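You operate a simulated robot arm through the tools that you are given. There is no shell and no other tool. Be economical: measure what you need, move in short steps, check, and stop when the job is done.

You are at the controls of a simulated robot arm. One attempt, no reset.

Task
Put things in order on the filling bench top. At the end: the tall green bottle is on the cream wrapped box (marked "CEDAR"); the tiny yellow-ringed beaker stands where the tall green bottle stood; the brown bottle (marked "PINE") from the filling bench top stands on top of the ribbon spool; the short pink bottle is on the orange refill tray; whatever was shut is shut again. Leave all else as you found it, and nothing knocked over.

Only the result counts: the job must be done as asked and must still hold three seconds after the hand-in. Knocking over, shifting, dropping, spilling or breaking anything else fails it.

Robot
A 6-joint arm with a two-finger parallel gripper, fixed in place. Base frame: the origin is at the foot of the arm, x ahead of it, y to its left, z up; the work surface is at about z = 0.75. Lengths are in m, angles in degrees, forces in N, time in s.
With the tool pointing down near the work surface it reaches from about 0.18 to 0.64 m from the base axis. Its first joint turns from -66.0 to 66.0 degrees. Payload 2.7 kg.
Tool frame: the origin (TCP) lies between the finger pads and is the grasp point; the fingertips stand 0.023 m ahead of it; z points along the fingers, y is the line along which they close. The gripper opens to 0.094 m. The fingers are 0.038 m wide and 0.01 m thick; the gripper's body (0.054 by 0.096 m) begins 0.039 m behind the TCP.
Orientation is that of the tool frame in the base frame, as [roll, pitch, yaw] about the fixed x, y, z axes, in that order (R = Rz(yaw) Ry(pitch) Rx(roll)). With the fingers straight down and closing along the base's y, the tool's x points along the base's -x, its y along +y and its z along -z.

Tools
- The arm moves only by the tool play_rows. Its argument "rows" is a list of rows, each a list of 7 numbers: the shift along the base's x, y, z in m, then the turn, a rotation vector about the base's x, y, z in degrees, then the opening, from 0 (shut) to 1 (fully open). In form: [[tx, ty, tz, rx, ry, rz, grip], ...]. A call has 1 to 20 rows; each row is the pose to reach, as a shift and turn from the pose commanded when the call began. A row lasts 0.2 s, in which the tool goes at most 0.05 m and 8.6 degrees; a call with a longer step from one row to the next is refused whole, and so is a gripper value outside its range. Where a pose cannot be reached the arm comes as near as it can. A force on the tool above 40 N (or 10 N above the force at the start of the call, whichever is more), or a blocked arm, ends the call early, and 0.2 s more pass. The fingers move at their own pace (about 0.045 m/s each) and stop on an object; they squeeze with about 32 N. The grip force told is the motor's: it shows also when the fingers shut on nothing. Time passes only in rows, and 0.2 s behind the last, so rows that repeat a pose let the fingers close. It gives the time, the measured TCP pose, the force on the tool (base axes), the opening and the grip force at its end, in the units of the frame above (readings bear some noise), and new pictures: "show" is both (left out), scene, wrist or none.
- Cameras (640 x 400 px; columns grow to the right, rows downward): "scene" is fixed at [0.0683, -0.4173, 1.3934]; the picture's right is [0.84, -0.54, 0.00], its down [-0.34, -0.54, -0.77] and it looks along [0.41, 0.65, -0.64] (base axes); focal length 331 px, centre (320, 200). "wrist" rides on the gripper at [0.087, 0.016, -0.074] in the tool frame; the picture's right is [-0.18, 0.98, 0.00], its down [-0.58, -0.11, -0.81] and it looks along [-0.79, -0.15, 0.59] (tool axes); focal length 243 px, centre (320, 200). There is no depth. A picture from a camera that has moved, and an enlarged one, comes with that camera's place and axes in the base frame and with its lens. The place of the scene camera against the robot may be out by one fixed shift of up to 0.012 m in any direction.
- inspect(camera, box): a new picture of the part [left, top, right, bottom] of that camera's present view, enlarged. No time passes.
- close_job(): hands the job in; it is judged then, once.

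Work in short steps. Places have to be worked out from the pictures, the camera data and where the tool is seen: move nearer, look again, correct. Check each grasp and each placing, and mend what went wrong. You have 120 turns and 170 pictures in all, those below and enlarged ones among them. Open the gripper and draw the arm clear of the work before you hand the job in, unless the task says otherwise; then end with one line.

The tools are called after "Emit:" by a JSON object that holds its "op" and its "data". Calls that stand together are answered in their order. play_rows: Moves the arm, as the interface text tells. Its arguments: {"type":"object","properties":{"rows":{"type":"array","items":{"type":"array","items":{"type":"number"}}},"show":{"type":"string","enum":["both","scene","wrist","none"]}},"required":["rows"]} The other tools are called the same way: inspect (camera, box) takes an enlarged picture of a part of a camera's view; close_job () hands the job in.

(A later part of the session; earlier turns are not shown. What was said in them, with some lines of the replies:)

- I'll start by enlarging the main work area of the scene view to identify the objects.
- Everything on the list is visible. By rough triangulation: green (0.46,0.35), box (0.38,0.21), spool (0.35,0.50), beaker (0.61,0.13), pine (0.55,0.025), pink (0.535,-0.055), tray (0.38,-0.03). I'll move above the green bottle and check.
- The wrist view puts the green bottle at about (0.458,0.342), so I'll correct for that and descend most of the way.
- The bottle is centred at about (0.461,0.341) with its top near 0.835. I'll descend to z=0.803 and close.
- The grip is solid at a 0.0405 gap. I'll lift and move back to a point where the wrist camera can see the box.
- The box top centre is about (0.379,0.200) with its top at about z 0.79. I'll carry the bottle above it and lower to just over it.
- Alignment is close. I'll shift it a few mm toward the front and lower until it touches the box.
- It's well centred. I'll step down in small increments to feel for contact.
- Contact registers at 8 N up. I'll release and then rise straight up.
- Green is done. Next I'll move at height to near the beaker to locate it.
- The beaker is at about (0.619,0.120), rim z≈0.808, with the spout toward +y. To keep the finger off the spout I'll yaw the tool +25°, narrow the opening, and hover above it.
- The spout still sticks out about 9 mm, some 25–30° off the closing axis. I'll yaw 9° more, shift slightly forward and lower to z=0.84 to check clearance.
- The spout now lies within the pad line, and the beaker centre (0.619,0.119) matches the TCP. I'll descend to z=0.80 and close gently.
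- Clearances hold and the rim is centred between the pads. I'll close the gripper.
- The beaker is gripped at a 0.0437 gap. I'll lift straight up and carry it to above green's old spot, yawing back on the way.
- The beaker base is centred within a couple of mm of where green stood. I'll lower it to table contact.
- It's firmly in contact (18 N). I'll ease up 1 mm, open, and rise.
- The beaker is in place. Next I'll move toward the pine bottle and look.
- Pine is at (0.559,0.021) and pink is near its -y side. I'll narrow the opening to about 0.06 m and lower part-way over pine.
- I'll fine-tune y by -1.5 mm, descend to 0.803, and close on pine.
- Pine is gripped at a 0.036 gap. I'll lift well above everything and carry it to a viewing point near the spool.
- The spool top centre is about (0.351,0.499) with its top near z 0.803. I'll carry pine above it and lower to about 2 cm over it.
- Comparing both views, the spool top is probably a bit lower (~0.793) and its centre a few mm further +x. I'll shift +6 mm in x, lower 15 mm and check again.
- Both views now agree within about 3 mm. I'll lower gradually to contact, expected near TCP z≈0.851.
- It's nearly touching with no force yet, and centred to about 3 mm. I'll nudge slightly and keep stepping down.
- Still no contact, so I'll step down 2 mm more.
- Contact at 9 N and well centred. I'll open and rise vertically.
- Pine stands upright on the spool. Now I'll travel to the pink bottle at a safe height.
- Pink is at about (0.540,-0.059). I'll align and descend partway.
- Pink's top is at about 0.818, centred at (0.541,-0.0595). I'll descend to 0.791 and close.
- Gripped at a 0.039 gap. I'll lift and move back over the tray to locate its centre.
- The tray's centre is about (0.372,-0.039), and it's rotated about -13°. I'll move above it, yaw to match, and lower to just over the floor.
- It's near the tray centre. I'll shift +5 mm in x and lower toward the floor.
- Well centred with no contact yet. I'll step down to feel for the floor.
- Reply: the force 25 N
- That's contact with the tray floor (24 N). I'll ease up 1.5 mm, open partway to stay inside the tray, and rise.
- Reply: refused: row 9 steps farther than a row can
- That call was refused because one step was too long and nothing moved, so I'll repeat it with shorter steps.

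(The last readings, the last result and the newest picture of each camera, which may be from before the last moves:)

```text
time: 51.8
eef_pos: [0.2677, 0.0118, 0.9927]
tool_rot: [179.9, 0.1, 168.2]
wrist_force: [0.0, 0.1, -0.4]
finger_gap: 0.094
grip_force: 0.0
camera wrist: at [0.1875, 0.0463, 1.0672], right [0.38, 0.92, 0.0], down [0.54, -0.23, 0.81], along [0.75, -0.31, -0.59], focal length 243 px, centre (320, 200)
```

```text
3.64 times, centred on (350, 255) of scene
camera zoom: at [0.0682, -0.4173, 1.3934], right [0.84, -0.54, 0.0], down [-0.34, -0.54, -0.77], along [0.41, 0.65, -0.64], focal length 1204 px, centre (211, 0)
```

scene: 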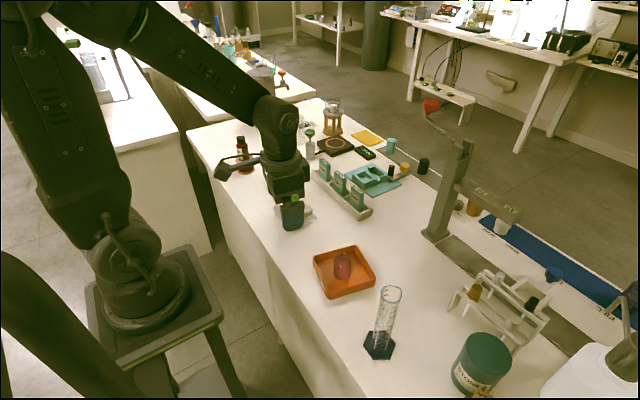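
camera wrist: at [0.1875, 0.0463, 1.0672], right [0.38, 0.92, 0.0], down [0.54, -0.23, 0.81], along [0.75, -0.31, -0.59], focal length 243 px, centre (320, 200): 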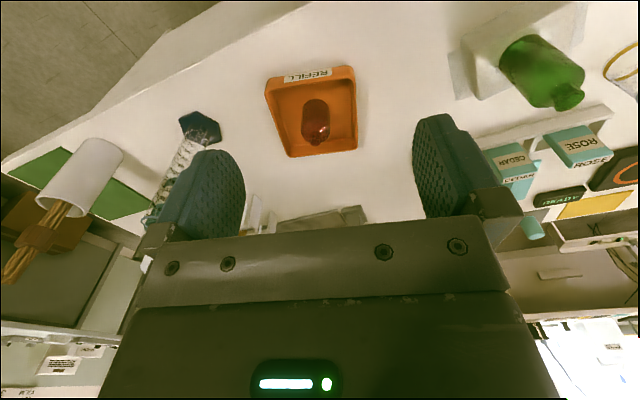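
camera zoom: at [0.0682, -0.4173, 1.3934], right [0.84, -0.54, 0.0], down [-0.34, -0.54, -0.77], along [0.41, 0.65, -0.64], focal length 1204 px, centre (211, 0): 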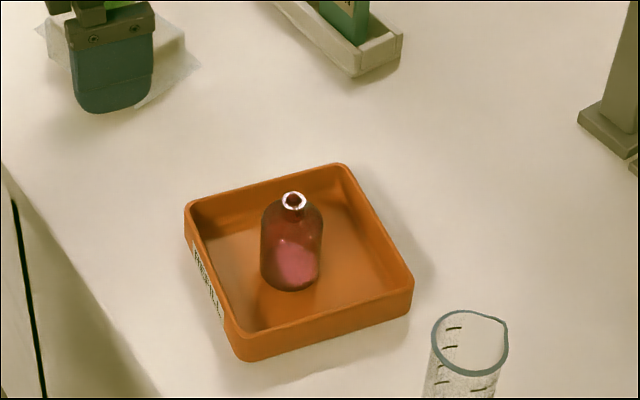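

Pink stands in the tray. I'll draw the arm up and back, then do a final check of the whole bench.

Emit:
{"op": "play_rows", "data": {"rows": [[-0.01, -0.02, 0.04, 0, 0, 0, 1], [-0.02, -0.04, 0.08, 0, 0, 0, 1], [-0.03, -0.06, 0.12, 0, 0, 0, 1], [-0.03, -0.08, 0.15, 0, 0, 0, 1], [-0.03, -0.1, 0.15, 0, 0, 0, 1], [-0.03, -0.1, 0.15, 0, 0, 0, 1]]}}

Emit:
{"op": "inspect", "data": {"camera": "scene", "box": [200, 90, 440, 240]}}

```text
time: 53.2
eef_pos: [0.2386, -0.0893, 1.1442]
tool_rot: [179.9, 0.1, 168.1]
wrist_force: [-0.6, -0.9, 0.3]
finger_gap: 0.0939
grip_force: 0.0
camera wrist: at [0.1586, -0.0552, 1.2193], right [0.38, 0.92, 0.0], down [0.54, -0.23, 0.81], along [0.75, -0.31, -0.59], focal length 243 px, centre (320, 200)
```

scene: 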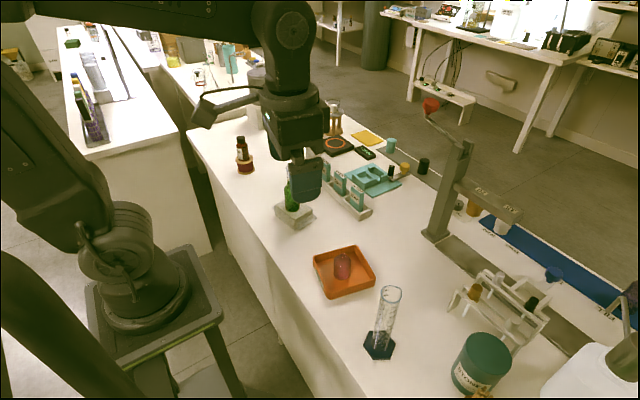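
wrist: 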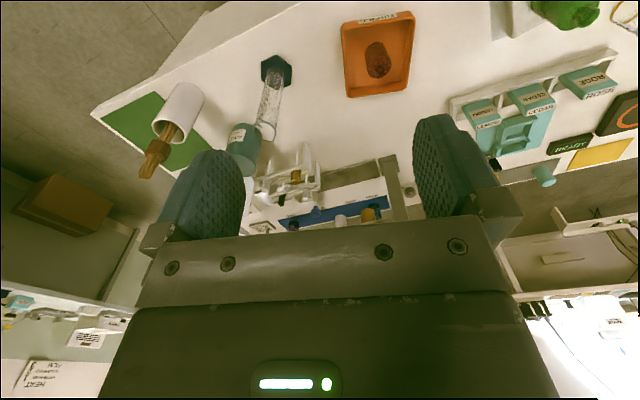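

```text
2.67 times, centred on (320, 165) of scene
camera zoom: at [0.0683, -0.4173, 1.3934], right [0.84, -0.54, 0.0], down [-0.34, -0.54, -0.77], along [0.41, 0.65, -0.64], focal length 883 px, centre (320, 293)
```

zoom: 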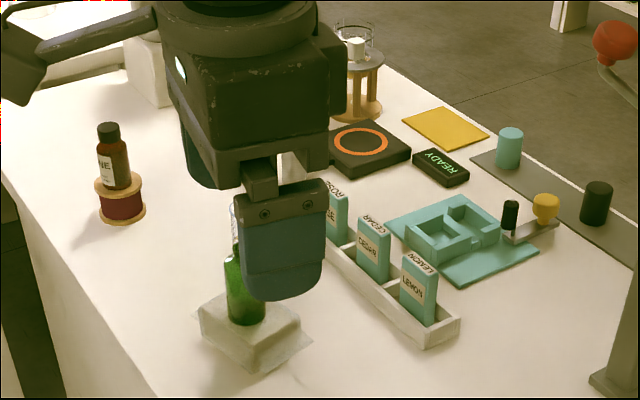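

All four items are placed and standing, nothing else has visibly moved, nothing had to be opened, and the arm is clear with the gripper open. I'm handing in.

Emit:
{"op": "close_job", "data": {}}

```text
The job is handed in.
```

The job is handed in: the green bottle is on the CEDAR box, the yellow-ringed beaker is on the green bottle's old spot, the PINE bottle is on the ribbon spool, and the pink bottle is in the orange tray.
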